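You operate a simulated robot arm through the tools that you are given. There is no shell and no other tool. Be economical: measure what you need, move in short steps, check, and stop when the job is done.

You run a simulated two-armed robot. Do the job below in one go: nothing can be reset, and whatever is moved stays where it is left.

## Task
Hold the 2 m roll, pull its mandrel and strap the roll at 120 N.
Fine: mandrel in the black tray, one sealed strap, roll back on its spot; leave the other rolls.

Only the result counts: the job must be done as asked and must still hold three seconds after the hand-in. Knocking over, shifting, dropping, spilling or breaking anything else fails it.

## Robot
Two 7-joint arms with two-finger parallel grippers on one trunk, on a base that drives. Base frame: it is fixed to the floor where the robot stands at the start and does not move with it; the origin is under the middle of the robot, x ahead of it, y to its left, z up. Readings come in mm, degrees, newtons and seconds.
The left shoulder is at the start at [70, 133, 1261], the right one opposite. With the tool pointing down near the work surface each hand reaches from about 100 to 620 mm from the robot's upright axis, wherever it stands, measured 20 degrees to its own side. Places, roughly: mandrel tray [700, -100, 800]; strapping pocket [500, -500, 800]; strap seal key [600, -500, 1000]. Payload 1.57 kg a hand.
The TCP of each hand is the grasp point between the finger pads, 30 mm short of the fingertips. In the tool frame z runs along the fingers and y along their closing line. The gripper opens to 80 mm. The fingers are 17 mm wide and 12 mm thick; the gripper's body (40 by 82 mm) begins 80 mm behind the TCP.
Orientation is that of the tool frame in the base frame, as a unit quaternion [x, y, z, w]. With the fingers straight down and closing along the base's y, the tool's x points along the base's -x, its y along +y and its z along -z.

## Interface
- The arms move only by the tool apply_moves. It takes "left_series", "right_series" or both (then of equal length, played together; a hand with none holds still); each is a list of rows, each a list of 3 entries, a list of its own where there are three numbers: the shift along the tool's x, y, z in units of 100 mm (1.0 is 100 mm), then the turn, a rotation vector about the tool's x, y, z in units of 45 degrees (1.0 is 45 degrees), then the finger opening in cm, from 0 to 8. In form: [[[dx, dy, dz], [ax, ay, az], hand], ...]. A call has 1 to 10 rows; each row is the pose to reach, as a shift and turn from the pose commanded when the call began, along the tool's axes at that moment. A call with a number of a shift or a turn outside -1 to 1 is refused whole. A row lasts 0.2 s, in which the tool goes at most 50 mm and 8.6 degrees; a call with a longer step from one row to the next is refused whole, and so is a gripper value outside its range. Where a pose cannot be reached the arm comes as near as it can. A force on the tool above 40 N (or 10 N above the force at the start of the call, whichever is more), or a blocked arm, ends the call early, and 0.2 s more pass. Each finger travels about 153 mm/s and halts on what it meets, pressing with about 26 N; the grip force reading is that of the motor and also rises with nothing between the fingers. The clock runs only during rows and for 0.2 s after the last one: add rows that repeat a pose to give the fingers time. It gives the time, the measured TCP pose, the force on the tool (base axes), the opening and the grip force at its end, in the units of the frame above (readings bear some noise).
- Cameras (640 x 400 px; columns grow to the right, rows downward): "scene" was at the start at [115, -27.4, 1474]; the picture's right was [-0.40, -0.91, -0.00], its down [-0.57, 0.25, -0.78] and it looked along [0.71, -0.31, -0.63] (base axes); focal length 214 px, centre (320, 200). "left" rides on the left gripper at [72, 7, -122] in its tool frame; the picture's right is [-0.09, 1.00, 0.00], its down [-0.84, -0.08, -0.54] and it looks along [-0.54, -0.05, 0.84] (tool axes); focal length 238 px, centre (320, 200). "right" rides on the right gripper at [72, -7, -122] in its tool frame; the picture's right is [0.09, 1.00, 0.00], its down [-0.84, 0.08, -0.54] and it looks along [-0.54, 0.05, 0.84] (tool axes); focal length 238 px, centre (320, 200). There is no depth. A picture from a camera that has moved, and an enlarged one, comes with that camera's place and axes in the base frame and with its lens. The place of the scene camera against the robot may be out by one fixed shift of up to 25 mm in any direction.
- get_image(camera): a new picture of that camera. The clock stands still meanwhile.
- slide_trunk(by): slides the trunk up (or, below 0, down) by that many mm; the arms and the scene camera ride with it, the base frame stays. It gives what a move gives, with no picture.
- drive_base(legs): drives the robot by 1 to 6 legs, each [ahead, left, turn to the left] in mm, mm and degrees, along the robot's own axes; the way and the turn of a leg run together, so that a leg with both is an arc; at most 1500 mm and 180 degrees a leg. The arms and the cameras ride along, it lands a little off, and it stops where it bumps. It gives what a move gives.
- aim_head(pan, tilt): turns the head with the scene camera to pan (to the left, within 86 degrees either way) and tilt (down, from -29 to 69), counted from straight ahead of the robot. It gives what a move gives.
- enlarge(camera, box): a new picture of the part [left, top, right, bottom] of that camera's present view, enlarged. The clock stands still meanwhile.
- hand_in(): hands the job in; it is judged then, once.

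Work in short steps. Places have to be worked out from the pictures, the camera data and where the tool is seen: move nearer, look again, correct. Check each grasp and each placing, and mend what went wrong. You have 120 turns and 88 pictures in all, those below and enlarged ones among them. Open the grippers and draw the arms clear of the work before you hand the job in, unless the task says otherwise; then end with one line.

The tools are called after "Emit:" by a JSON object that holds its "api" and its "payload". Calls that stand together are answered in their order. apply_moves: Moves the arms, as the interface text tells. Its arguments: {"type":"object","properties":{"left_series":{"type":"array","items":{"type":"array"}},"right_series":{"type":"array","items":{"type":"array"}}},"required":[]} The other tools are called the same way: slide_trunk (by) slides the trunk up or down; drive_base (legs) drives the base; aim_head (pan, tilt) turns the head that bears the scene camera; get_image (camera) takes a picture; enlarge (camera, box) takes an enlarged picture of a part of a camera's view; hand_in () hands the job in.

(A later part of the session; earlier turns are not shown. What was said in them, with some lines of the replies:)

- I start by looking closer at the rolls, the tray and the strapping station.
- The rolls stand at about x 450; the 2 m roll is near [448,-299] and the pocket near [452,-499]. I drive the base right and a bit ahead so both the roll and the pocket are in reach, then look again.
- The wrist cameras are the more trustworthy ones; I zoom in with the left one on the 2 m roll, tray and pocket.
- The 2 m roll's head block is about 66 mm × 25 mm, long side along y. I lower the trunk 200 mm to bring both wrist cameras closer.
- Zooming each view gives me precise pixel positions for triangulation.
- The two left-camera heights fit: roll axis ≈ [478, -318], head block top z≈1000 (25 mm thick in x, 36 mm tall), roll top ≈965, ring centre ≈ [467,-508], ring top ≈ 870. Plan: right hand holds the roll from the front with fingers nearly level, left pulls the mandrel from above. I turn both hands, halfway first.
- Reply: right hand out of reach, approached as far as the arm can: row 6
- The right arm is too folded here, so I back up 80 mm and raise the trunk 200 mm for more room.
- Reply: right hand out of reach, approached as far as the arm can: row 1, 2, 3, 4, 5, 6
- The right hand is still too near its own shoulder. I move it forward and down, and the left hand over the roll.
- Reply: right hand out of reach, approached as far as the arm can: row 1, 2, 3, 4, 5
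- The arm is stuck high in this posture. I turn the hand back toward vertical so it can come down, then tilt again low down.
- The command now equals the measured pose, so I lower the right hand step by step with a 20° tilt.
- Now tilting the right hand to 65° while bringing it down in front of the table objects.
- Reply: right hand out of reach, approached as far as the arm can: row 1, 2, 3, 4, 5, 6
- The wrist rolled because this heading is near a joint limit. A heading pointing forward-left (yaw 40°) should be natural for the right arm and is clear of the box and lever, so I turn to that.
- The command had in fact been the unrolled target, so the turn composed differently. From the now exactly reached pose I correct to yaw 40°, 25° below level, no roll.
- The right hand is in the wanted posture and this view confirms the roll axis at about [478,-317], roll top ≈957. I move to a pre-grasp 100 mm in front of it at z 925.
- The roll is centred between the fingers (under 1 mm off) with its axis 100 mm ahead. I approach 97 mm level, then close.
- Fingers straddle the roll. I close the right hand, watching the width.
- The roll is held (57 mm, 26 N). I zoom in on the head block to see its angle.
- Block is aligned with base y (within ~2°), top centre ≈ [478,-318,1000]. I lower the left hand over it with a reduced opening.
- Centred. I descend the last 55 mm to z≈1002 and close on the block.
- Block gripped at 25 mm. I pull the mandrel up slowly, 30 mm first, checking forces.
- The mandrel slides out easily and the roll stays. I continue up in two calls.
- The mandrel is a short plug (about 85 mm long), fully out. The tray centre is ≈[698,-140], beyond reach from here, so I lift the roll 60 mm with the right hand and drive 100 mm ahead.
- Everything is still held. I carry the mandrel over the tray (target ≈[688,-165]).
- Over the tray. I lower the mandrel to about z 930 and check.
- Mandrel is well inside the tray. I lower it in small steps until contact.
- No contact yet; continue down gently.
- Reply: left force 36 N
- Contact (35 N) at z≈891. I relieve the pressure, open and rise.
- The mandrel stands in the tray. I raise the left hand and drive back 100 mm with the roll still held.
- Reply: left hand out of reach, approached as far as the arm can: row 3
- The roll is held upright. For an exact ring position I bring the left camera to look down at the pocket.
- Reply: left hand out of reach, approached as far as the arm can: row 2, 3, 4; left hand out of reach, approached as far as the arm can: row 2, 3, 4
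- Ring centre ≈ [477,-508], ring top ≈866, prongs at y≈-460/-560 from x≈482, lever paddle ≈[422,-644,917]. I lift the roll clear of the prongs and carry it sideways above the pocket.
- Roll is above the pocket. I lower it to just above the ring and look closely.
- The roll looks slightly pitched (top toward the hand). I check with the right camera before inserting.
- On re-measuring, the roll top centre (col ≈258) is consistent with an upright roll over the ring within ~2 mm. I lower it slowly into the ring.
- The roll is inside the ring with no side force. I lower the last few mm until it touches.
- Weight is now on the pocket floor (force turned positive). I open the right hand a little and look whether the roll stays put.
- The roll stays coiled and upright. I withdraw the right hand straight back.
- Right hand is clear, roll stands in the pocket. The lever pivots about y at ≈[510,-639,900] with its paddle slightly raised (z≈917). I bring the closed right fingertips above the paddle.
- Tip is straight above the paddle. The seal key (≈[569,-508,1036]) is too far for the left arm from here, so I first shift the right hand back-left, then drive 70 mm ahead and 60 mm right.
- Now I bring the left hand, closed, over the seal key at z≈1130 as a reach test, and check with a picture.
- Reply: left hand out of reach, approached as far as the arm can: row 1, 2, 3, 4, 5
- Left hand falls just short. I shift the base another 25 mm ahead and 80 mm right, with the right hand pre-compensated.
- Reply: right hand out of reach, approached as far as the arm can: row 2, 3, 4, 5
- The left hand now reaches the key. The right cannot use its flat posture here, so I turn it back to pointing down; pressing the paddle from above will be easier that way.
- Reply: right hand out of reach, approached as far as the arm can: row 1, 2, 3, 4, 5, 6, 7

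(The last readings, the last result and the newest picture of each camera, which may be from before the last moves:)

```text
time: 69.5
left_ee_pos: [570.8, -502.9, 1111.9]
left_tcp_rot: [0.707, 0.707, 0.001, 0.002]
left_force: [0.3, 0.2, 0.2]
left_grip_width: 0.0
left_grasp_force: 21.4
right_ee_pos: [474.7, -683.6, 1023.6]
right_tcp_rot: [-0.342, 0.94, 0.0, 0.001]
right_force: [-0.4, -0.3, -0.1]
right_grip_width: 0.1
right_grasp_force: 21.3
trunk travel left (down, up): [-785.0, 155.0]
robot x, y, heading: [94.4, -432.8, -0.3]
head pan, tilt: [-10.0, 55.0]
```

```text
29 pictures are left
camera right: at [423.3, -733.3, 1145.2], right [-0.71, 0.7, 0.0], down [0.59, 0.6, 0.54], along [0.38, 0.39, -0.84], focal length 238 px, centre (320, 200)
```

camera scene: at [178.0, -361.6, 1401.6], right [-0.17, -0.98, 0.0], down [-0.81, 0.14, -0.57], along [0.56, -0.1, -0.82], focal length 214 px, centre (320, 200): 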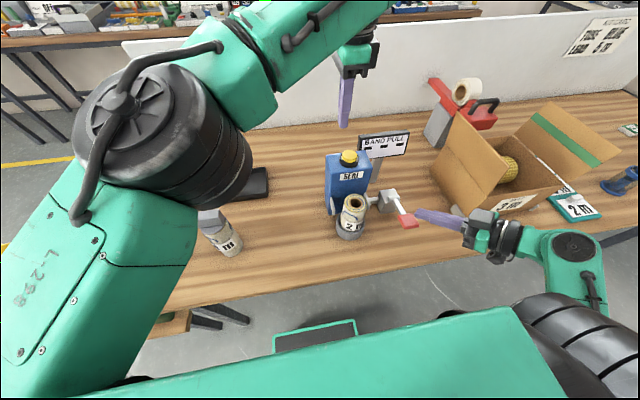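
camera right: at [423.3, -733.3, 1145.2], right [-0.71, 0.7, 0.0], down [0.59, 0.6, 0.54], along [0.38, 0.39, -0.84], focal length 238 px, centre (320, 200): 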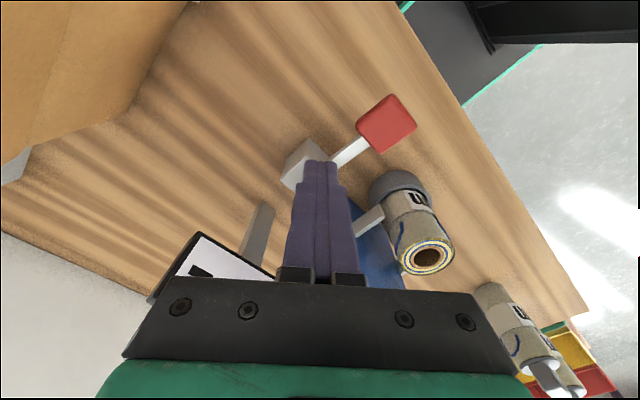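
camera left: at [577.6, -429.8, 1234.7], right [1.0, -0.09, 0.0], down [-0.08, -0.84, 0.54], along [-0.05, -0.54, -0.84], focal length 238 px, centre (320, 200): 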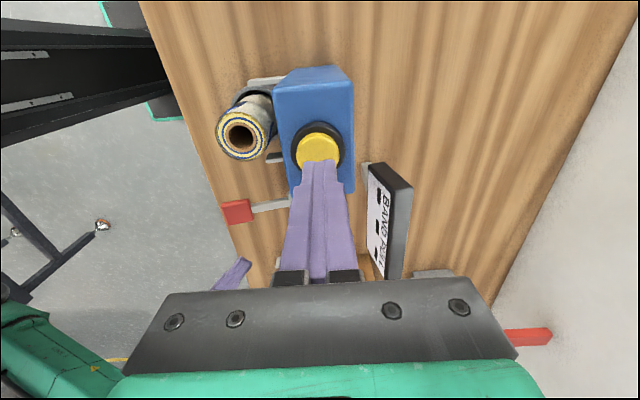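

Vertical now; paddle again at ≈[420,-647,~920]. I go over it and lower to just above it.

Emit:
{"api": "apply_moves", "payload": {"right_series": [[[0.06, 0.22, 0], [0, 0, 0], 0], [[0.12, 0.44, 0], [0, 0, 0], 0], [[0.17, 0.65, 0], [0, 0, 0], 0], [[0.17, 0.65, 0.3], [0, 0, 0], 0], [[0.17, 0.65, 0.5], [0, 0, 0], 0], [[0.17, 0.65, 0.5], [0, 0, 0], 0]]}}

Emit:
{"api": "aim_head", "payload": {"pan": -15, "tilt": 48}}

Emit:
{"api": "get_image", "payload": {"camera": "right"}}

Emit:
{"api": "get_image", "payload": {"camera": "scene"}}

```text
time: 70.9
left_ee_pos: [572.7, -498.1, 1112.3]
left_tcp_rot: [0.707, 0.707, -0.002, 0.003]
left_force: [-0.4, 0.4, 0.0]
left_grip_width: 0.0
left_grasp_force: 20.8
right_ee_pos: [435.3, -641.7, 973.9]
right_tcp_rot: [-0.341, 0.94, 0.001, -0.003]
right_force: [0.4, -0.2, 0.1]
right_grip_width: 0.0
right_grasp_force: 21.5
right hand out of reach, approached as far as the arm can: row 3, 4, 5, 6
trunk travel left (down, up): [-785.0, 155.0]
robot x, y, heading: [95.0, -435.5, 0.1]
head pan, tilt: [-10.0, 55.0]
```

```text
time: 71.6
left_ee_pos: [570.9, -500.6, 1112.8]
left_tcp_rot: [0.707, 0.707, 0.001, 0.002]
left_force: [-0.4, 0.3, 0.4]
left_grip_width: 0.2
left_grasp_force: 21.1
right_ee_pos: [434.4, -644.1, 974.2]
right_tcp_rot: [-0.343, 0.939, 0.001, -0.001]
right_force: [0.2, 0.0, 0.2]
right_grip_width: 0.1
right_grasp_force: 21.5
trunk travel left (down, up): [-785.0, 155.0]
robot x, y, heading: [92.9, -433.4, -0.0]
head pan, tilt: [-15.0, 48.0]
```

```text
28 pictures are left
camera right: at [382.8, -695.1, 1095.3], right [-0.71, 0.7, 0.0], down [0.59, 0.6, 0.54], along [0.38, 0.39, -0.84], focal length 238 px, centre (320, 200)
```

right: 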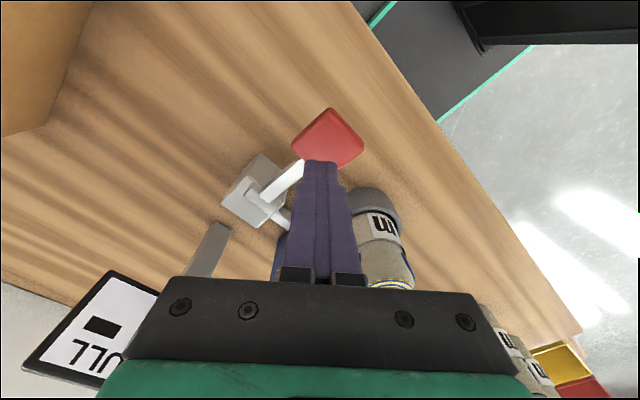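

```text
27 pictures are left
camera scene: at [208.6, -445.0, 1410.7], right [-0.26, -0.97, 0.0], down [-0.72, 0.19, -0.67], along [0.65, -0.17, -0.74], focal length 214 px, centre (320, 200)
```

scene: 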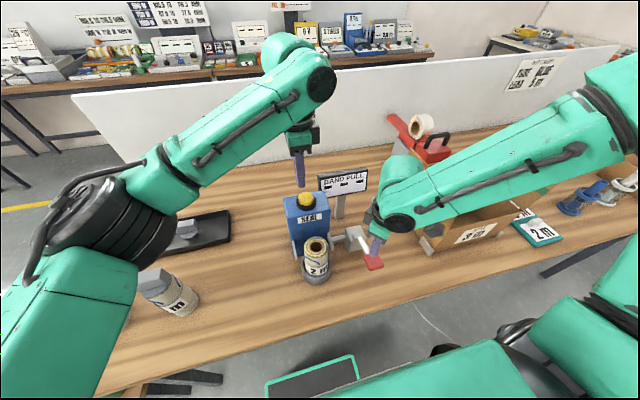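

Tip is over the paddle's inner half, 20 mm above. I press down gently and watch force and display.

Emit:
{"api": "apply_moves", "payload": {"right_series": [[[0, 0, 0.1], [0, 0, 0], 0], [[0, 0, 0.15], [0, 0, 0], 0], [[0, 0, 0.2], [0, 0, 0], 0], [[0, 0, 0.25], [0, 0, 0], 0]]}}

Emit:
{"api": "enlarge", "payload": {"camera": "scene", "box": [280, 160, 420, 290]}}

```text
time: 72.6
left_ee_pos: [569.8, -502.9, 1112.6]
left_tcp_rot: [0.707, 0.707, 0.001, 0.002]
left_force: [-0.7, -0.5, -0.6]
left_grip_width: 0.1
left_grasp_force: 21.4
right_ee_pos: [432.6, -644.9, 948.6]
right_tcp_rot: [-0.343, 0.939, 0.0, 0.001]
right_force: [-2.4, -0.8, 2.8]
right_grip_width: 0.0
right_grasp_force: 21.0
trunk travel left (down, up): [-785.0, 155.0]
robot x, y, heading: [96.9, -432.1, -0.3]
head pan, tilt: [-15.0, 48.0]
```

```text
3.08 times, centred on (350, 225) of scene
camera zoom: at [207.2, -446.1, 1410.9], right [-0.26, -0.97, 0.0], down [-0.72, 0.19, -0.67], along [0.65, -0.17, -0.74], focal length 660 px, centre (228, 123)
```

zoom: 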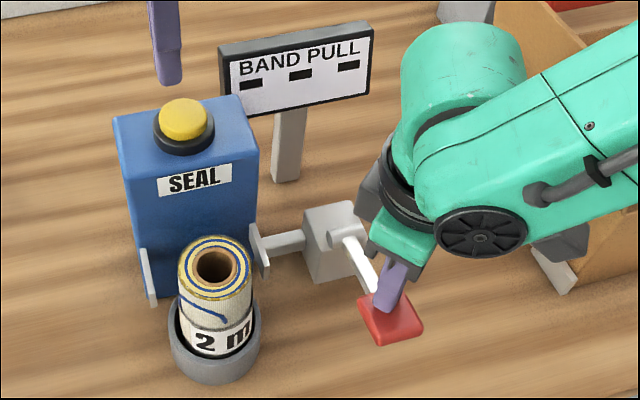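

Contact began (≈3 N). Press 10 mm more.

Emit:
{"api": "apply_moves", "payload": {"right_series": [[[0, 0, 0.03], [0, 0, 0], 0], [[0, 0, 0.06], [0, 0, 0], 0], [[0, 0, 0.1], [0, 0, 0], 0], [[0, 0, 0.1], [0, 0, 0], 0]]}}

Emit:
{"api": "enlarge", "payload": {"camera": "scene", "box": [280, 160, 420, 290]}}

```text
time: 73.6
left_ee_pos: [568.9, -502.1, 1112.9]
left_tcp_rot: [0.707, 0.707, 0.002, 0.003]
left_force: [0.0, 0.2, -0.4]
left_grip_width: 0.2
left_grasp_force: 21.2
right_ee_pos: [433.5, -646.0, 940.1]
right_tcp_rot: [-0.343, 0.939, 0.0, 0.002]
right_force: [-2.8, -0.5, 5.1]
right_grip_width: 0.0
right_grasp_force: 21.0
trunk travel left (down, up): [-785.0, 155.0]
robot x, y, heading: [94.0, -430.4, -0.2]
head pan, tilt: [-15.0, 48.0]
```

```text
3.08 times, centred on (350, 225) of scene
camera zoom: at [206.6, -445.6, 1410.9], right [-0.26, -0.97, 0.0], down [-0.72, 0.19, -0.67], along [0.65, -0.17, -0.74], focal length 660 px, centre (228, 123)
```

zoom: 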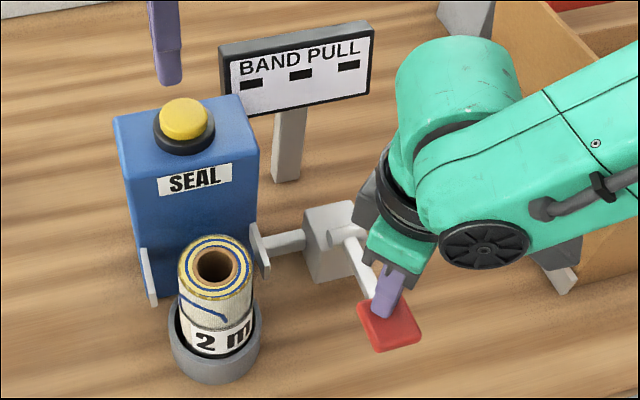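

The lever moves down against a light spring; still dashes. 20 mm more.

Emit:
{"api": "apply_moves", "payload": {"right_series": [[[0, 0, 0.05], [0, 0, 0], 0], [[0, 0, 0.1], [0, 0, 0], 0], [[0, 0, 0.15], [0, 0, 0], 0], [[0, 0, 0.2], [0, 0, 0], 0], [[0, 0, 0.2], [0, 0, 0], 0]]}}

Emit:
{"api": "enlarge", "payload": {"camera": "scene", "box": [280, 160, 420, 290]}}

```text
time: 74.8
left_ee_pos: [570.6, -501.7, 1113.0]
left_tcp_rot: [0.707, 0.707, 0.001, 0.003]
left_force: [0.8, 1.0, -0.1]
left_grip_width: 0.0
left_grasp_force: 21.6
right_ee_pos: [433.3, -643.8, 919.4]
right_tcp_rot: [-0.343, 0.94, 0.001, 0.002]
right_force: [-1.0, -4.1, 11.2]
right_grip_width: 0.1
right_grasp_force: 21.1
trunk travel left (down, up): [-785.0, 155.0]
robot x, y, heading: [94.5, -430.0, 0.2]
head pan, tilt: [-15.0, 48.0]
```

```text
3.08 times, centred on (350, 225) of scene
camera zoom: at [206.4, -446.0, 1411.0], right [-0.26, -0.97, 0.0], down [-0.72, 0.19, -0.67], along [0.65, -0.17, -0.74], focal length 660 px, centre (228, 123)
```

zoom: 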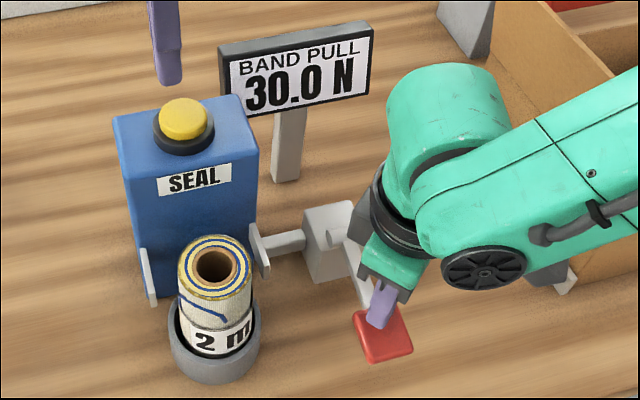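

The display shows 30.0 N. I press 12 mm more while bringing the left tip to ~15 mm above the key.

Emit:
{"api": "apply_moves", "payload": {"right_series": [[[0, 0, 0.04], [0, 0, 0], 0], [[0, 0, 0.08], [0, 0, 0], 0], [[0, 0, 0.12], [0, 0, 0], 0], [[0, 0, 0.12], [0, 0, 0], 0]], "left_series": [[[-0.03, -0.01, 0.1], [0, 0, 0], 0], [[-0.05, -0.02, 0.2], [0, 0, 0], 0], [[-0.05, -0.02, 0.32], [0, 0, 0], 0], [[-0.05, -0.02, 0.32], [0, 0, 0], 0]]}}

Emit:
{"api": "enlarge", "payload": {"camera": "scene", "box": [280, 160, 420, 290]}}

```text
time: 75.3
left_ee_pos: [564.7, -505.7, 1104.0]
left_tcp_rot: [0.707, 0.708, 0.003, 0.004]
left_force: [0.2, -0.7, -0.6]
left_grip_width: 0.1
left_grasp_force: 21.5
right_ee_pos: [433.3, -644.2, 919.5]
right_tcp_rot: [-0.344, 0.939, -0.004, 0.007]
right_force: [-10.5, -5.8, 28.0]
right_grip_width: 0.1
right_grasp_force: 21.7
trunk travel left (down, up): [-785.0, 155.0]
robot x, y, heading: [94.4, -431.2, -0.0]
head pan, tilt: [-15.0, 48.0]
stopped in row 2 (right hand): the force on the tool passed its limit (the readings are from after the stop); the commanded pose is now the measured one
```

```text
3.08 times, centred on (350, 225) of scene
camera zoom: at [201.7, -445.3, 1411.6], right [-0.26, -0.97, 0.0], down [-0.71, 0.19, -0.67], along [0.65, -0.17, -0.74], focal length 660 px, centre (228, 123)
```

zoom: 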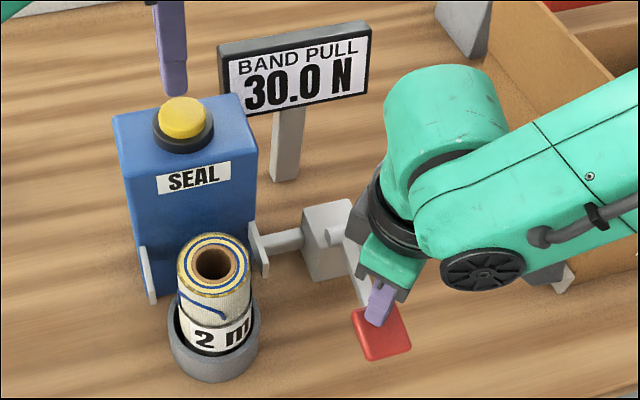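

The lever hit its lower stop with 30.0 N shown: likely a ratchet giving 30 N per stroke. I let it rise and look.

Emit:
{"api": "apply_moves", "payload": {"right_series": [[[0, 0, -0.1], [0, 0, 0], 0], [[0, 0, -0.25], [0, 0, 0], 0], [[0, 0, -0.4], [0, 0, 0], 0], [[0, 0, -0.5], [0, 0, 0], 0]], "left_series": [[[0, 0.03, 0.05], [0, 0, 0], 0], [[-0.02, 0.03, 0.1], [0, 0, 0], 0], [[-0.02, 0.03, 0.2], [0, 0, 0], 0], [[-0.02, 0.03, 0.22], [0, 0, 0], 0]]}}

Emit:
{"api": "enlarge", "payload": {"camera": "scene", "box": [280, 160, 420, 290]}}

```text
time: 76.3
left_ee_pos: [572.5, -508.4, 1079.5]
left_tcp_rot: [0.707, 0.707, 0.002, 0.002]
left_force: [-0.5, -0.8, 0.0]
left_grip_width: 0.0
left_grasp_force: 21.3
right_ee_pos: [436.4, -643.7, 967.1]
right_tcp_rot: [-0.344, 0.939, -0.002, 0.004]
right_force: [-0.5, 0.3, -0.3]
right_grip_width: 0.0
right_grasp_force: 21.8
trunk travel left (down, up): [-785.0, 155.0]
robot x, y, heading: [97.3, -431.8, -0.3]
head pan, tilt: [-15.0, 48.0]
```

```text
3.08 times, centred on (350, 225) of scene
camera zoom: at [207.7, -447.1, 1410.7], right [-0.26, -0.97, 0.0], down [-0.72, 0.19, -0.67], along [0.65, -0.17, -0.74], focal length 660 px, centre (228, 123)
```

zoom: 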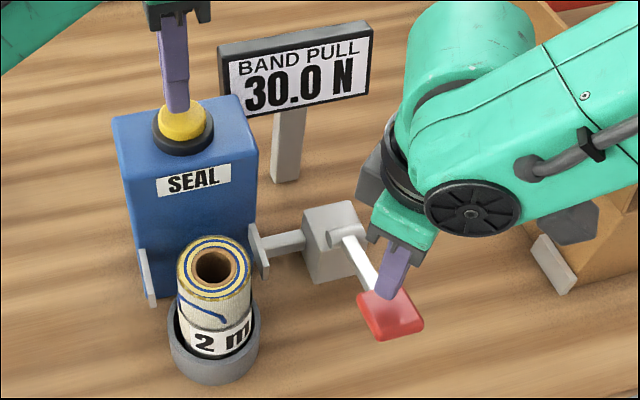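

It ratchets: 30 N held with the lever back up. I make a second identical stroke (down to 919.5, back up) and read.

Emit:
{"api": "apply_moves", "payload": {"right_series": [[[0, 0, 0.15], [0, 0, 0], 0], [[0, 0, 0.25], [0, 0, 0], 0], [[0, 0, 0.35], [0, 0, 0], 0], [[0, 0, 0.43], [0, 0, 0], 0], [[0, 0, 0.5], [0, 0, 0], 0], [[0, 0, 0.5], [0, 0, 0], 0], [[0, 0, 0.35], [0, 0, 0], 0], [[0, 0, 0.2], [0, 0, 0], 0], [[0, 0, 0], [0, 0, 0], 0]]}}

Emit:
{"api": "enlarge", "payload": {"camera": "scene", "box": [280, 160, 420, 290]}}

```text
time: 78.3
left_ee_pos: [572.2, -504.8, 1079.0]
left_tcp_rot: [0.707, 0.707, 0.0, 0.002]
left_force: [0.7, 0.0, 0.7]
left_grip_width: 0.0
left_grasp_force: 21.1
right_ee_pos: [437.6, -642.0, 967.7]
right_tcp_rot: [-0.344, 0.939, -0.004, 0.005]
right_force: [-0.3, 1.1, 0.2]
right_grip_width: 0.1
right_grasp_force: 21.8
trunk travel left (down, up): [-785.0, 155.0]
robot x, y, heading: [94.3, -428.6, -0.0]
head pan, tilt: [-15.0, 48.0]
```

```text
3.08 times, centred on (350, 225) of scene
camera zoom: at [207.9, -443.4, 1410.7], right [-0.26, -0.97, 0.0], down [-0.72, 0.19, -0.67], along [0.65, -0.17, -0.74], focal length 660 px, centre (228, 123)
```

zoom: 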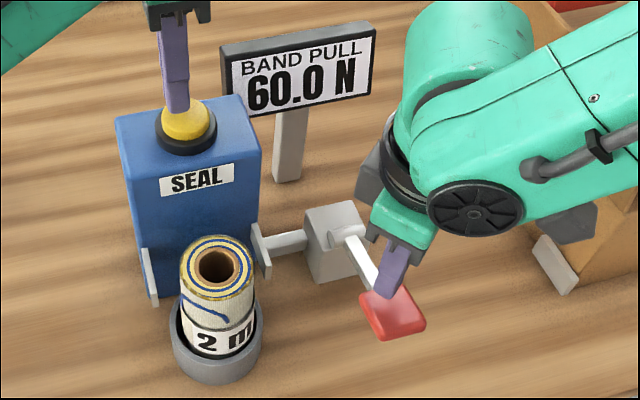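

60.0 N, as expected. Third stroke.

Emit:
{"api": "apply_moves", "payload": {"right_series": [[[0, 0, 0.15], [0, 0, 0], 0], [[0, 0, 0.25], [0, 0, 0], 0], [[0, 0, 0.35], [0, 0, 0], 0], [[0, 0, 0.43], [0, 0, 0], 0], [[0, 0, 0.5], [0, 0, 0], 0], [[0, 0, 0.5], [0, 0, 0], 0], [[0, 0, 0.35], [0, 0, 0], 0], [[0, 0, 0.2], [0, 0, 0], 0], [[0, 0, 0], [0, 0, 0], 0]]}}

Emit:
{"api": "enlarge", "payload": {"camera": "scene", "box": [280, 160, 420, 290]}}

```text
time: 80.3
left_ee_pos: [573.6, -504.5, 1079.9]
left_tcp_rot: [0.707, 0.707, 0.0, 0.003]
left_force: [-0.8, -0.6, 0.9]
left_grip_width: 0.0
left_grasp_force: 21.2
right_ee_pos: [436.9, -641.8, 968.8]
right_tcp_rot: [-0.344, 0.939, -0.003, 0.004]
right_force: [0.4, 1.0, 0.7]
right_grip_width: 0.0
right_grasp_force: 21.3
trunk travel left (down, up): [-785.0, 155.0]
robot x, y, heading: [95.7, -429.2, -0.1]
head pan, tilt: [-15.0, 48.0]
```

```text
3.08 times, centred on (350, 225) of scene
camera zoom: at [208.4, -442.6, 1410.6], right [-0.26, -0.97, 0.0], down [-0.72, 0.19, -0.67], along [0.65, -0.18, -0.74], focal length 660 px, centre (228, 123)
```

zoom: 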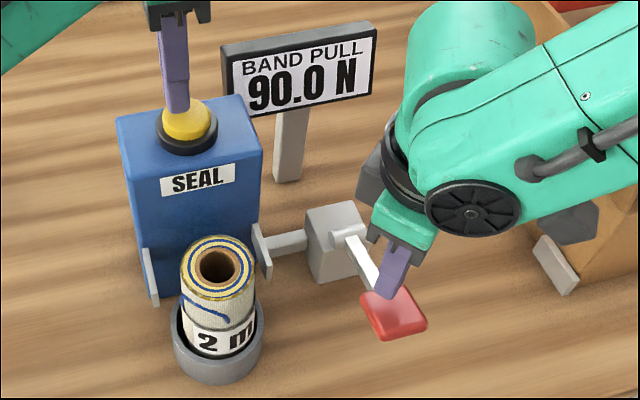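

90.0 N; fourth stroke.

Emit:
{"api": "apply_moves", "payload": {"right_series": [[[0, 0, 0.15], [0, 0, 0], 0], [[0, 0, 0.25], [0, 0, 0], 0], [[0, 0, 0.35], [0, 0, 0], 0], [[0, 0, 0.43], [0, 0, 0], 0], [[0, 0, 0.5], [0, 0, 0], 0], [[0, 0, 0.5], [0, 0, 0], 0], [[0, 0, 0.35], [0, 0, 0], 0], [[0, 0, 0.2], [0, 0, 0], 0], [[0, 0, 0], [0, 0, 0], 0]]}}

Emit:
{"api": "enlarge", "payload": {"camera": "scene", "box": [280, 160, 420, 290]}}

Emit:
{"api": "get_image", "payload": {"camera": "left"}}

```text
time: 82.3
left_ee_pos: [573.5, -506.6, 1079.7]
left_tcp_rot: [0.706, 0.708, 0.001, 0.002]
left_force: [0.1, -0.2, -0.5]
left_grip_width: 0.0
left_grasp_force: 21.2
right_ee_pos: [435.9, -643.8, 966.5]
right_tcp_rot: [-0.343, 0.939, -0.001, 0.003]
right_force: [0.3, -0.2, -0.6]
right_grip_width: 0.0
right_grasp_force: 21.8
trunk travel left (down, up): [-785.0, 155.0]
robot x, y, heading: [95.8, -431.9, 0.2]
head pan, tilt: [-15.0, 48.0]
```

```text
3.08 times, centred on (350, 225) of scene
camera zoom: at [207.8, -444.8, 1410.7], right [-0.26, -0.97, 0.0], down [-0.72, 0.19, -0.67], along [0.65, -0.17, -0.74], focal length 660 px, centre (228, 123)
```

zoom: 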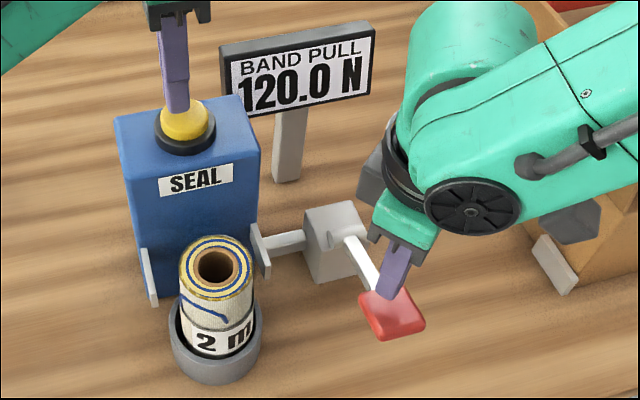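

```text
18 pictures are left
camera left: at [578.9, -434.1, 1202.0], right [1.0, -0.09, 0.0], down [-0.08, -0.84, 0.54], along [-0.05, -0.54, -0.84], focal length 238 px, centre (320, 200)
```

left: 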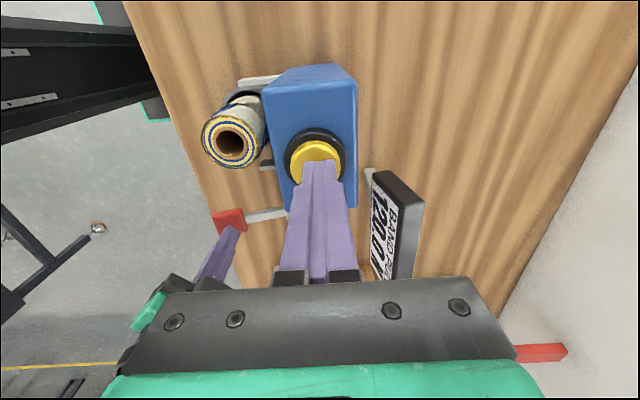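

120.0 N is set and the left tip is centred over the key. I press the key down gently.

Emit:
{"api": "apply_moves", "payload": {"left_series": [[[0, -0.03, 0.06], [0, 0, 0], 0], [[0, -0.03, 0.1], [0, 0, 0], 0], [[0, -0.03, 0.13], [0, 0, 0], 0], [[0, -0.03, 0.16], [0, 0, 0], 0], [[0, -0.03, 0.18], [0, 0, 0], 0]]}}

```text
time: 83.5
left_ee_pos: [569.2, -506.6, 1063.9]
left_tcp_rot: [0.707, 0.707, 0.002, 0.004]
left_force: [5.0, 0.5, 20.2]
left_grip_width: 0.0
left_grasp_force: 21.7
right_ee_pos: [434.7, -644.1, 969.6]
right_tcp_rot: [-0.344, 0.939, -0.002, 0.004]
right_force: [0.5, -0.7, 1.2]
right_grip_width: 0.1
right_grasp_force: 21.5
trunk travel left (down, up): [-785.0, 155.0]
robot x, y, heading: [95.5, -432.9, 0.2]
head pan, tilt: [-15.0, 48.0]
```

The key resists with 20 N; I look for an indication that it sealed.

Emit:
{"api": "enlarge", "payload": {"camera": "scene", "box": [280, 160, 420, 290]}}

```text
3.08 times, centred on (350, 225) of scene
camera zoom: at [206.4, -445.5, 1411.3], right [-0.26, -0.97, 0.0], down [-0.72, 0.19, -0.67], along [0.65, -0.17, -0.74], focal length 660 px, centre (228, 123)
```

zoom: 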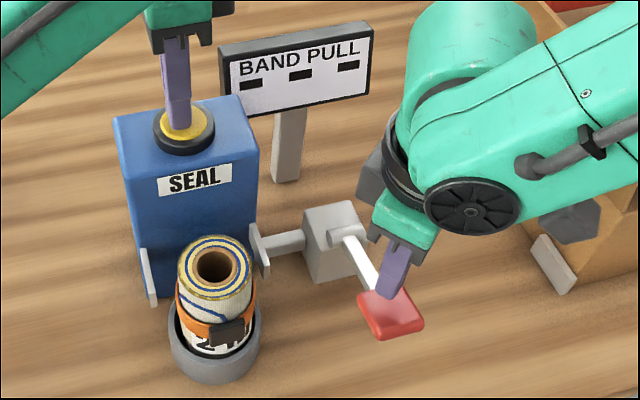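

Sealed: an orange strap with a black seal is on the roll and the display is back to dashes. I raise both hands clear; the left hand (already closing along x) will pick the roll from above.

Emit:
{"api": "apply_moves", "payload": {"left_series": [[[0, 0, -0.2], [0, 0, 0], 0], [[0, 0, -0.5], [0, 0, 0], 2], [[0, -0.2, -0.7], [0, 0, 0], 4], [[0, -0.5, -0.8], [0, 0, 0], 6.8], [[0, -0.75, -0.8], [0, 0, 0], 6.8], [[0, -0.92, -0.8], [0, 0, 0], 6.8], [[0, -0.92, -0.8], [0, 0, 0], 6.8]], "right_series": [[[0, 0, -0.2], [0, 0, 0], 0], [[0, 0, -0.4], [0, 0, 0], 0], [[0, 0, -0.5], [0, 0, 0], 0], [[0, 0, -0.6], [0, 0, 0], 0], [[0, 0, -0.6], [0, 0, 0], 0], [[0, 0, -0.6], [0, 0, 0], 0], [[0, 0, -0.6], [0, 0, 0], 0]]}}

Emit:
{"api": "get_image", "payload": {"camera": "left"}}

```text
time: 85.1
left_ee_pos: [478.5, -506.7, 1141.8]
left_tcp_rot: [0.707, 0.707, 0.001, 0.003]
left_force: [0.3, -0.1, -0.3]
left_grip_width: 68.0
left_grasp_force: 0.0
right_ee_pos: [435.4, -644.9, 1026.7]
right_tcp_rot: [-0.343, 0.939, -0.002, 0.006]
right_force: [0.5, 0.4, 0.0]
right_grip_width: 0.2
right_grasp_force: 20.6
trunk travel left (down, up): [-785.0, 155.0]
robot x, y, heading: [97.4, -434.5, -0.1]
head pan, tilt: [-15.0, 48.0]
```

```text
16 pictures are left
camera left: at [483.9, -435.1, 1263.7], right [1.0, -0.09, 0.0], down [-0.08, -0.84, 0.54], along [-0.05, -0.54, -0.84], focal length 238 px, centre (320, 200)
```

left: 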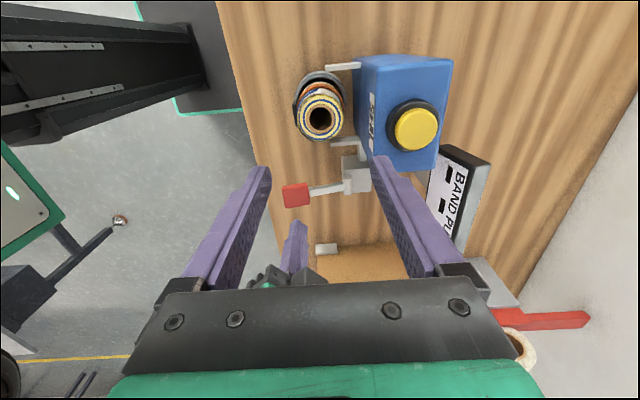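

Roll centre ≈[477.5,-509], box face ≈538, so there's clearance. I descend with 66 mm opening.

Emit:
{"api": "apply_moves", "payload": {"left_series": [[[-0.03, -0.01, 0.3], [0, 0, 0], 6.6], [[-0.03, -0.01, 0.65], [0, 0, 0], 6.6], [[-0.03, -0.01, 1.0], [0, 0, 0], 6.6], [[-0.03, -0.01, 1.0], [0, 0, 0], 6.6]]}}

Emit:
{"api": "get_image", "payload": {"camera": "left"}}

```text
time: 86.1
left_ee_pos: [478.1, -511.6, 1041.1]
left_tcp_rot: [0.707, 0.707, 0.0, 0.003]
left_force: [-1.0, 0.1, 0.5]
left_grip_width: 66.1
left_grasp_force: 0.1
right_ee_pos: [434.7, -644.6, 1026.7]
right_tcp_rot: [-0.344, 0.939, -0.003, 0.006]
right_force: [0.4, -0.6, -0.5]
right_grip_width: 0.2
right_grasp_force: 21.6
trunk travel left (down, up): [-785.0, 155.0]
robot x, y, heading: [95.1, -433.1, -0.1]
head pan, tilt: [-15.0, 48.0]
```

```text
15 pictures are left
camera left: at [484.0, -439.9, 1163.5], right [1.0, -0.09, 0.0], down [-0.08, -0.84, 0.54], along [-0.05, -0.54, -0.84], focal length 238 px, centre (320, 200)
```

left: 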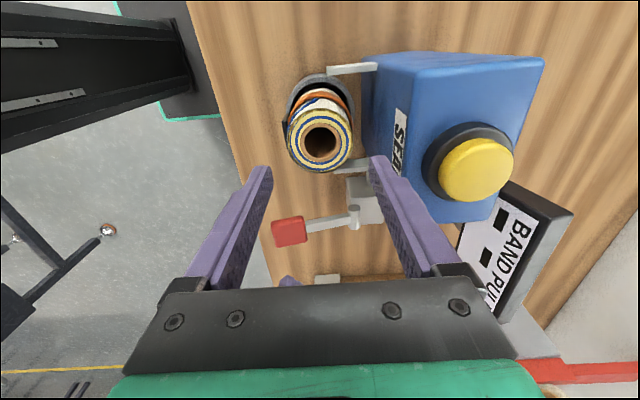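

Aligned within 1 mm. Descend 100 mm to straddle the roll.

Emit:
{"api": "apply_moves", "payload": {"left_series": [[[0, 0, 0.3], [0, 0, 0], 6.6], [[0, 0, 0.5], [0, 0, 0], 6.6], [[0, 0, 0.7], [0, 0, 0], 6.6], [[0, 0, 0.87], [0, 0, 0], 6.6], [[0, 0, 1.0], [0, 0, 0], 6.6], [[0, 0, 1.0], [0, 0, 0], 6.6]]}}

Emit:
{"api": "enlarge", "payload": {"camera": "scene", "box": [260, 160, 400, 290]}}

```text
time: 87.5
left_ee_pos: [477.1, -510.9, 941.7]
left_tcp_rot: [0.707, 0.708, 0.001, 0.002]
left_force: [0.0, 0.0, 0.2]
left_grip_width: 65.9
left_grasp_force: 0.0
right_ee_pos: [435.4, -643.9, 1027.0]
right_tcp_rot: [-0.344, 0.939, -0.002, 0.005]
right_force: [0.4, 0.3, 0.2]
right_grip_width: 0.0
right_grasp_force: 21.0
trunk travel left (down, up): [-785.0, 155.0]
robot x, y, heading: [97.5, -430.8, -0.2]
head pan, tilt: [-15.0, 48.0]
```

```text
3.08 times, centred on (330, 225) of scene
camera zoom: at [208.2, -446.0, 1410.8], right [-0.26, -0.97, 0.0], down [-0.72, 0.19, -0.67], along [0.65, -0.17, -0.74], focal length 660 px, centre (289, 123)
```

zoom: 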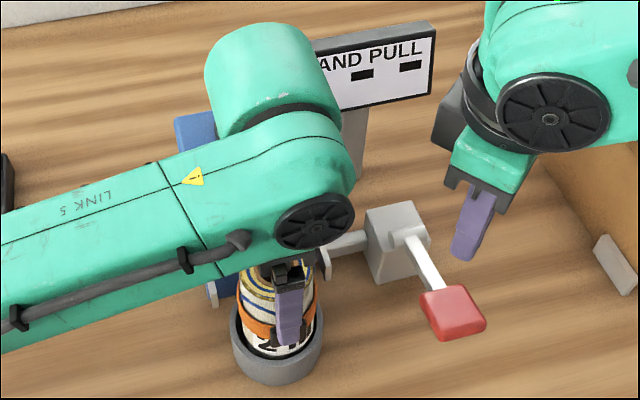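

The strap band is near z≈885–903; I raise 5 mm to keep the fingertips above it, then close.

Emit:
{"api": "apply_moves", "payload": {"left_series": [[[0, 0, -0.05], [0, 0, 0], 6.6], [[0, 0, -0.05], [0, 0, 0], 6.0], [[0, 0, -0.05], [0, 0, 0], 5.2], [[0, 0, -0.05], [0, 0, 0], 4.5], [[0, 0, -0.05], [0, 0, 0], 4.5]]}}

Emit:
{"api": "apply_moves", "payload": {"left_series": [[[0, 0, -0.05], [0, 0, 0], 4.5], [[0, 0, -0.1], [0, 0, 0], 4.5], [[0, 0, -0.2], [0, 0, 0], 4.5], [[0, 0, -0.3], [0, 0, 0], 4.5]]}}

Emit:
{"api": "get_image", "payload": {"camera": "left"}}

```text
time: 88.7
left_ee_pos: [478.9, -510.9, 946.8]
left_tcp_rot: [0.707, 0.707, 0.001, 0.002]
left_force: [-0.9, 1.1, 1.0]
left_grip_width: 57.5
left_grasp_force: 25.9
right_ee_pos: [434.6, -643.5, 1028.7]
right_tcp_rot: [-0.343, 0.939, -0.002, 0.006]
right_force: [0.2, 0.6, -0.6]
right_grip_width: 0.0
right_grasp_force: 21.3
trunk travel left (down, up): [-785.0, 155.0]
robot x, y, heading: [95.4, -432.7, 0.0]
head pan, tilt: [-15.0, 48.0]
```

```text
time: 89.7
left_ee_pos: [478.7, -511.6, 977.3]
left_tcp_rot: [0.707, 0.707, 0.0, 0.002]
left_force: [-0.6, 0.3, -1.6]
left_grip_width: 57.6
left_grasp_force: 25.8
right_ee_pos: [435.6, -644.3, 1027.7]
right_tcp_rot: [-0.344, 0.939, -0.002, 0.004]
right_force: [-0.4, -0.1, -0.3]
right_grip_width: 0.0
right_grasp_force: 21.7
trunk travel left (down, up): [-785.0, 155.0]
robot x, y, heading: [93.4, -429.6, -0.2]
head pan, tilt: [-15.0, 48.0]
```

```text
13 pictures are left
camera left: at [484.4, -439.7, 1099.7], right [1.0, -0.09, 0.0], down [-0.08, -0.84, 0.54], along [-0.05, -0.54, -0.84], focal length 238 px, centre (320, 200)
```

left: 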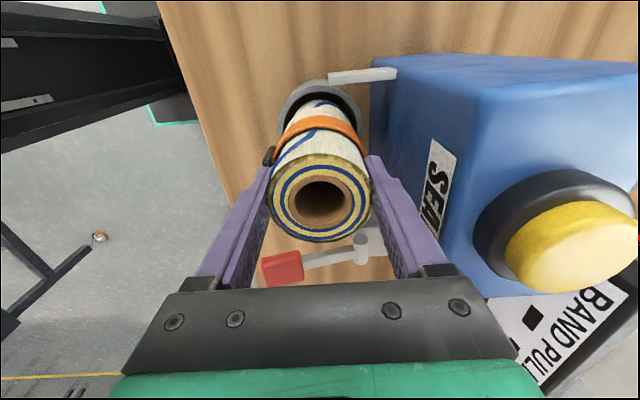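

Roll lifts cleanly with its strap. I raise it over the prongs and drive 193 mm left to bring it above its old spot.

Emit:
{"api": "apply_moves", "payload": {"left_series": [[[0, 0, -0.3], [0, 0, 0], 4.5], [[0, 0, -0.6], [0, 0, 0], 4.5], [[0, 0, -0.85], [0, 0, 0], 4.5]], "right_series": [[[0, 0, -0.2], [0, 0, 0], 0], [[0, 0, -0.4], [0, 0, 0], 0], [[0, 0, -0.5], [0, 0, 0], 0]]}}

Emit:
{"api": "drive_base", "payload": {"legs": [[0, 193, 0]]}}

Emit:
{"api": "get_image", "payload": {"camera": "scene"}}

```text
time: 90.5
left_ee_pos: [477.0, -509.2, 1061.0]
left_tcp_rot: [0.707, 0.707, 0.0, 0.002]
left_force: [-0.2, -0.1, -2.4]
left_grip_width: 57.8
left_grasp_force: 26.0
right_ee_pos: [436.6, -644.0, 1078.5]
right_tcp_rot: [-0.344, 0.939, -0.002, 0.004]
right_force: [0.2, -0.3, 0.5]
right_grip_width: 0.0
right_grasp_force: 20.6
trunk travel left (down, up): [-785.0, 155.0]
robot x, y, heading: [93.8, -433.5, 0.0]
head pan, tilt: [-15.0, 48.0]
```

```text
time: 92.0
left_ee_pos: [477.9, -318.7, 1059.4]
left_tcp_rot: [0.707, 0.707, 0.001, 0.001]
left_force: [0.4, 0.8, -1.7]
left_grip_width: 57.3
left_grasp_force: 26.1
right_ee_pos: [436.9, -451.3, 1076.9]
right_tcp_rot: [-0.344, 0.939, -0.001, 0.004]
right_force: [-0.2, 0.9, -1.0]
right_grip_width: 0.0
right_grasp_force: 21.3
trunk travel left (down, up): [-785.0, 155.0]
robot x, y, heading: [97.4, -241.5, -0.1]
head pan, tilt: [-15.0, 48.0]
```

```text
12 pictures are left
camera scene: at [208.9, -255.2, 1410.7], right [-0.26, -0.97, 0.0], down [-0.72, 0.19, -0.67], along [0.65, -0.17, -0.74], focal length 214 px, centre (320, 200)
```

scene: 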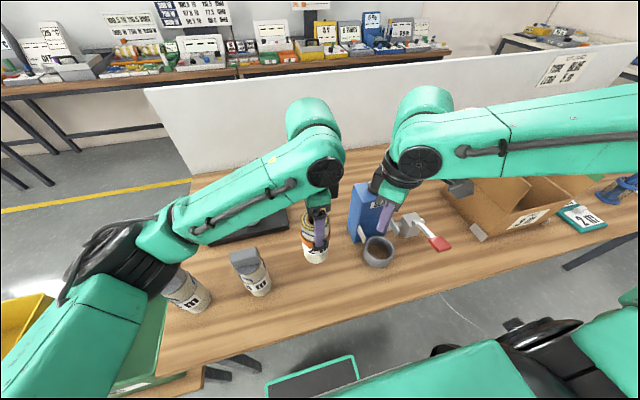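

The roll is over its spot. To keep the left elbow well away from the other rolls when lowering, I go back to the earlier stance (80 mm back, 50 mm right) and re-extend the arm.

Emit:
{"api": "drive_base", "payload": {"legs": [[-80, -50, 0]]}}

Emit:
{"api": "apply_moves", "payload": {"left_series": [[[0.12, 0.2, 0], [0, 0, 0], 4.5], [[0.25, 0.4, 0], [0, 0, 0], 4.5], [[0.38, 0.6, 0], [0, 0, 0], 4.5], [[0.5, 0.8, 0], [0, 0, 0], 4.5], [[0.5, 0.8, 0], [0, 0, 0], 4.5]]}}

Emit:
{"api": "get_image", "payload": {"camera": "scene"}}

```text
time: 93.2
left_ee_pos: [399.2, -364.2, 1060.4]
left_tcp_rot: [0.706, 0.708, 0.0, 0.0]
left_force: [0.0, 0.0, -1.8]
left_grip_width: 57.7
left_grasp_force: 25.8
right_ee_pos: [357.3, -498.5, 1075.5]
right_tcp_rot: [-0.344, 0.939, -0.002, 0.004]
right_force: [0.3, -0.5, 0.5]
right_grip_width: 0.0
right_grasp_force: 21.2
trunk travel left (down, up): [-785.0, 155.0]
robot x, y, heading: [16.9, -286.7, 0.2]
head pan, tilt: [-15.0, 48.0]
```

```text
time: 94.4
left_ee_pos: [474.8, -315.7, 1060.4]
left_tcp_rot: [0.706, 0.709, 0.0, 0.001]
left_force: [0.8, -0.2, -2.2]
left_grip_width: 57.8
left_grasp_force: 25.5
right_ee_pos: [354.8, -498.9, 1075.9]
right_tcp_rot: [-0.345, 0.939, -0.002, 0.005]
right_force: [0.1, -0.1, 0.4]
right_grip_width: 0.1
right_grasp_force: 21.3
trunk travel left (down, up): [-785.0, 155.0]
robot x, y, heading: [15.6, -291.0, 0.1]
head pan, tilt: [-15.0, 48.0]
```

```text
11 pictures are left
camera scene: at [127.9, -301.6, 1410.7], right [-0.26, -0.97, 0.0], down [-0.72, 0.19, -0.67], along [0.65, -0.17, -0.74], focal length 214 px, centre (320, 200)
```

scene: 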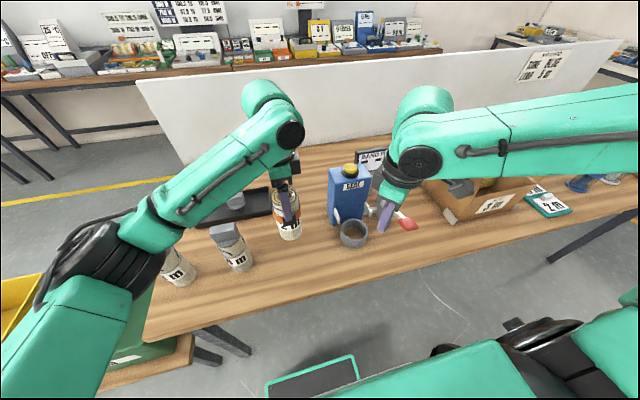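

Arm posture matches the earlier safe one. I lower to ~z 965, correcting 3 mm in x and −2 mm in y.

Emit:
{"api": "apply_moves", "payload": {"left_series": [[[-0.02, 0.03, 0.3], [0, 0, 0], 4.5], [[-0.02, 0.03, 0.6], [0, 0, 0], 4.5], [[-0.02, 0.03, 0.85], [0, 0, 0], 4.5], [[-0.02, 0.03, 0.95], [0, 0, 0], 4.5], [[-0.02, 0.03, 0.95], [0, 0, 0], 4.5]]}}

Emit:
{"api": "get_image", "payload": {"camera": "scene"}}

```text
time: 95.6
left_ee_pos: [479.7, -316.3, 965.5]
left_tcp_rot: [0.706, 0.709, 0.0, 0.002]
left_force: [0.9, -0.3, -1.5]
left_grip_width: 57.5
left_grasp_force: 26.2
right_ee_pos: [355.0, -499.0, 1077.3]
right_tcp_rot: [-0.345, 0.939, -0.002, 0.004]
right_force: [-0.1, 0.2, 0.3]
right_grip_width: 0.0
right_grasp_force: 20.9
trunk travel left (down, up): [-785.0, 155.0]
robot x, y, heading: [14.0, -286.6, 0.2]
head pan, tilt: [-15.0, 48.0]
```

```text
10 pictures are left
camera scene: at [127.9, -301.4, 1410.7], right [-0.26, -0.97, 0.0], down [-0.72, 0.19, -0.67], along [0.65, -0.17, -0.74], focal length 214 px, centre (320, 200)
```

scene: 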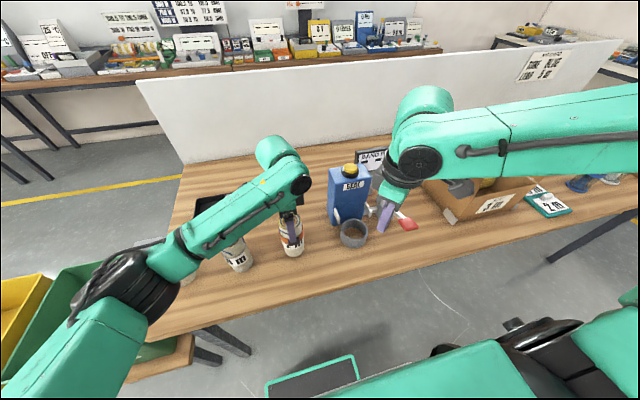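

Clearances to the other rolls are fine. I lower the last ~18 mm in small steps until contact.

Emit:
{"api": "apply_moves", "payload": {"left_series": [[[-0.015, -0.01, 0.06], [0, 0, 0], 4.5], [[-0.015, -0.01, 0.1], [0, 0, 0], 4.5], [[-0.015, -0.01, 0.13], [0, 0, 0], 4.5], [[-0.015, -0.01, 0.155], [0, 0, 0], 4.5], [[-0.015, -0.01, 0.175], [0, 0, 0], 4.5], [[-0.015, -0.01, 0.185], [0, 0, 0], 4.5]]}}

```text
time: 97.0
left_ee_pos: [477.9, -318.4, 948.0]
left_tcp_rot: [0.706, 0.708, 0.001, 0.002]
left_force: [0.4, 0.5, 0.6]
left_grip_width: 57.7
left_grasp_force: 26.4
right_ee_pos: [355.1, -499.5, 1076.4]
right_tcp_rot: [-0.344, 0.939, -0.002, 0.005]
right_force: [0.3, 0.3, 0.6]
right_grip_width: 0.0
right_grasp_force: 21.6
trunk travel left (down, up): [-785.0, 155.0]
robot x, y, heading: [14.1, -287.5, -0.3]
head pan, tilt: [-15.0, 48.0]
```

Weight has come off the hand at [478,-318]. One mm more, then open and rise.

Emit:
{"api": "apply_moves", "payload": {"left_series": [[[0, 0, 0.01], [0, 0, 0], 4.5], [[0, 0, 0.01], [0, 0, 0], 5.8], [[0, 0, 0.01], [0, 0, 0], 6.4], [[0, 0, 0.01], [0, 0, 0], 7.2], [[0, 0, 0.01], [0, 0, 0], 7.2], [[0, 0, -0.2], [0, 0, 0], 7.2], [[0, 0, -0.5], [0, 0, 0], 7.2], [[0, 0, -0.9], [0, 0, 0], 7.2]]}}

Emit:
{"api": "get_image", "payload": {"camera": "left"}}

```text
time: 98.8
left_ee_pos: [477.4, -316.3, 1038.2]
left_tcp_rot: [0.705, 0.709, 0.002, 0.002]
left_force: [1.0, 0.3, 0.3]
left_grip_width: 72.1
left_grasp_force: 0.0
right_ee_pos: [354.0, -498.5, 1077.4]
right_tcp_rot: [-0.344, 0.939, -0.003, 0.006]
right_force: [0.3, 0.5, -0.3]
right_grip_width: 0.0
right_grasp_force: 21.6
trunk travel left (down, up): [-785.0, 155.0]
robot x, y, heading: [15.7, -286.6, -0.1]
head pan, tilt: [-15.0, 48.0]
```

```text
9 pictures are left
camera left: at [483.4, -245.5, 1160.7], right [1.0, -0.09, 0.0], down [-0.08, -0.84, 0.54], along [-0.05, -0.54, -0.84], focal length 238 px, centre (320, 200)
```

left: 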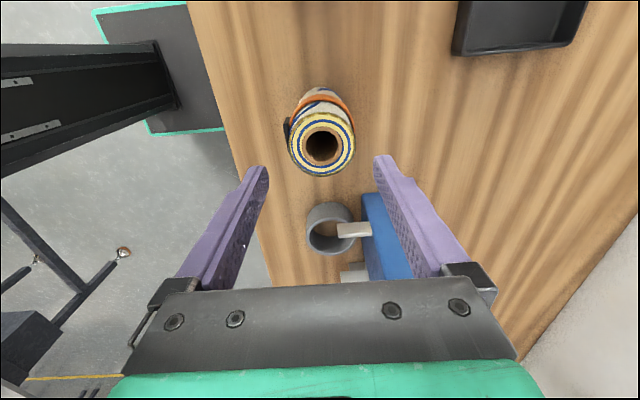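

The strapped roll stands at ≈[478.5,-318]. I raise and open both hands, then back the robot off and take a final look.

Emit:
{"api": "apply_moves", "payload": {"left_series": [[[0, 0, -0.4], [0, 0, 0], 8], [[0, 0, -0.8], [0, 0, 0], 8], [[0, 0, -1], [0, 0, 0], 8]], "right_series": [[[0, 0, -0.3], [0, 0, 0], 2], [[0, 0, -0.6], [0, 0, 0], 4], [[0, 0, -0.8], [0, 0, 0], 8]]}}

Emit:
{"api": "drive_base", "payload": {"legs": [[-250, 0, 0]]}}

Emit:
{"api": "get_image", "payload": {"camera": "scene"}}

```text
time: 99.6
left_ee_pos: [478.1, -318.0, 1137.9]
left_tcp_rot: [0.706, 0.708, 0.0, 0.003]
left_force: [0.2, 0.5, 0.4]
left_grip_width: 80.1
left_grasp_force: 0.1
right_ee_pos: [354.1, -499.9, 1154.4]
right_tcp_rot: [-0.344, 0.939, -0.003, 0.005]
right_force: [0.8, 0.2, -0.1]
right_grip_width: 79.9
right_grasp_force: 0.1
trunk travel left (down, up): [-785.0, 155.0]
robot x, y, heading: [12.7, -286.8, 0.3]
head pan, tilt: [-15.0, 48.0]
```

```text
time: 101.4
left_ee_pos: [229.8, -319.5, 1137.5]
left_tcp_rot: [0.707, 0.707, 0.0, 0.001]
left_force: [-0.1, -0.8, 0.4]
left_grip_width: 79.8
left_grasp_force: 0.1
right_ee_pos: [104.0, -501.3, 1155.8]
right_tcp_rot: [-0.344, 0.939, -0.002, 0.004]
right_force: [0.2, 0.3, 0.1]
right_grip_width: 80.2
right_grasp_force: 0.0
trunk travel left (down, up): [-785.0, 155.0]
robot x, y, heading: [-232.9, -288.3, -0.1]
head pan, tilt: [-15.0, 48.0]
```

```text
8 pictures are left
camera scene: at [-121.2, -302.0, 1410.5], right [-0.26, -0.97, 0.0], down [-0.72, 0.19, -0.67], along [0.64, -0.17, -0.74], focal length 214 px, centre (320, 200)
```

scene: 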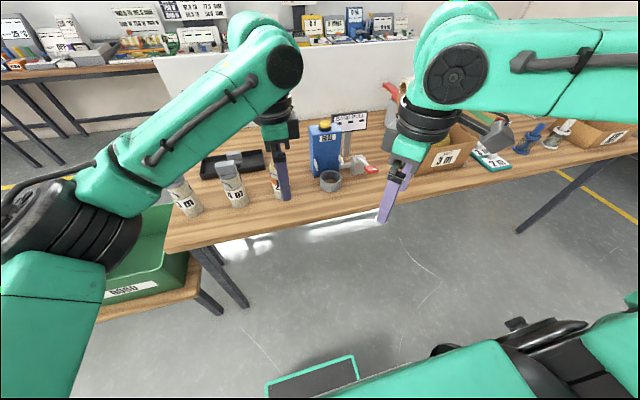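

I check two zooms: the rolls/tray, and the area on the right.

Emit:
{"api": "enlarge", "payload": {"camera": "scene", "box": [160, 110, 380, 230]}}

Emit:
{"api": "enlarge", "payload": {"camera": "scene", "box": [370, 70, 600, 210]}}

```text
2.91 times, centred on (270, 170) of scene
camera zoom: at [-121.2, -302.0, 1410.5], right [-0.26, -0.97, 0.0], down [-0.72, 0.19, -0.67], along [0.64, -0.17, -0.74], focal length 624 px, centre (466, 287)
```

zoom: 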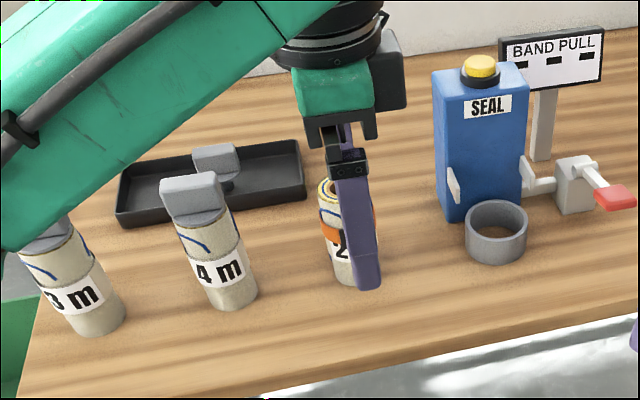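

```text
2.78 times, centred on (485, 140) of scene
camera zoom: at [-121.2, -302.0, 1410.5], right [-0.26, -0.97, 0.0], down [-0.72, 0.19, -0.67], along [0.64, -0.17, -0.74], focal length 597 px, centre (-139, 367)
```

zoom: 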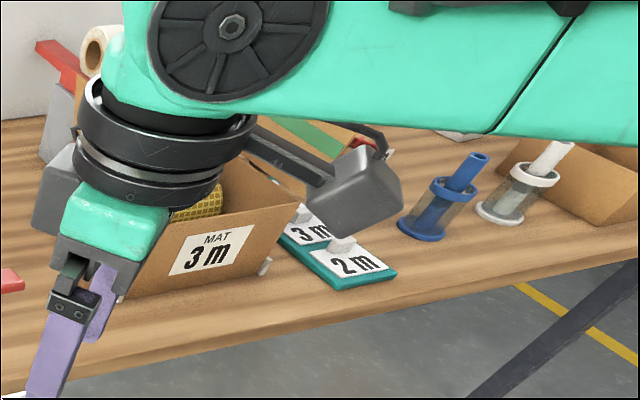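

The mandrel stands in the black tray, the strapped roll is on its spot, and the other rolls, carton and tools are where they were. The grey object on the right is only the robot's wrist camera, so I hand in.

Emit:
{"api": "hand_in", "payload": {}}

```text
The job is handed in.
```

The job is handed in: the 2 m roll has one sealed strap at 120.0 N and is back on its spot, its mandrel is in the black tray, and the other rolls were left alone.
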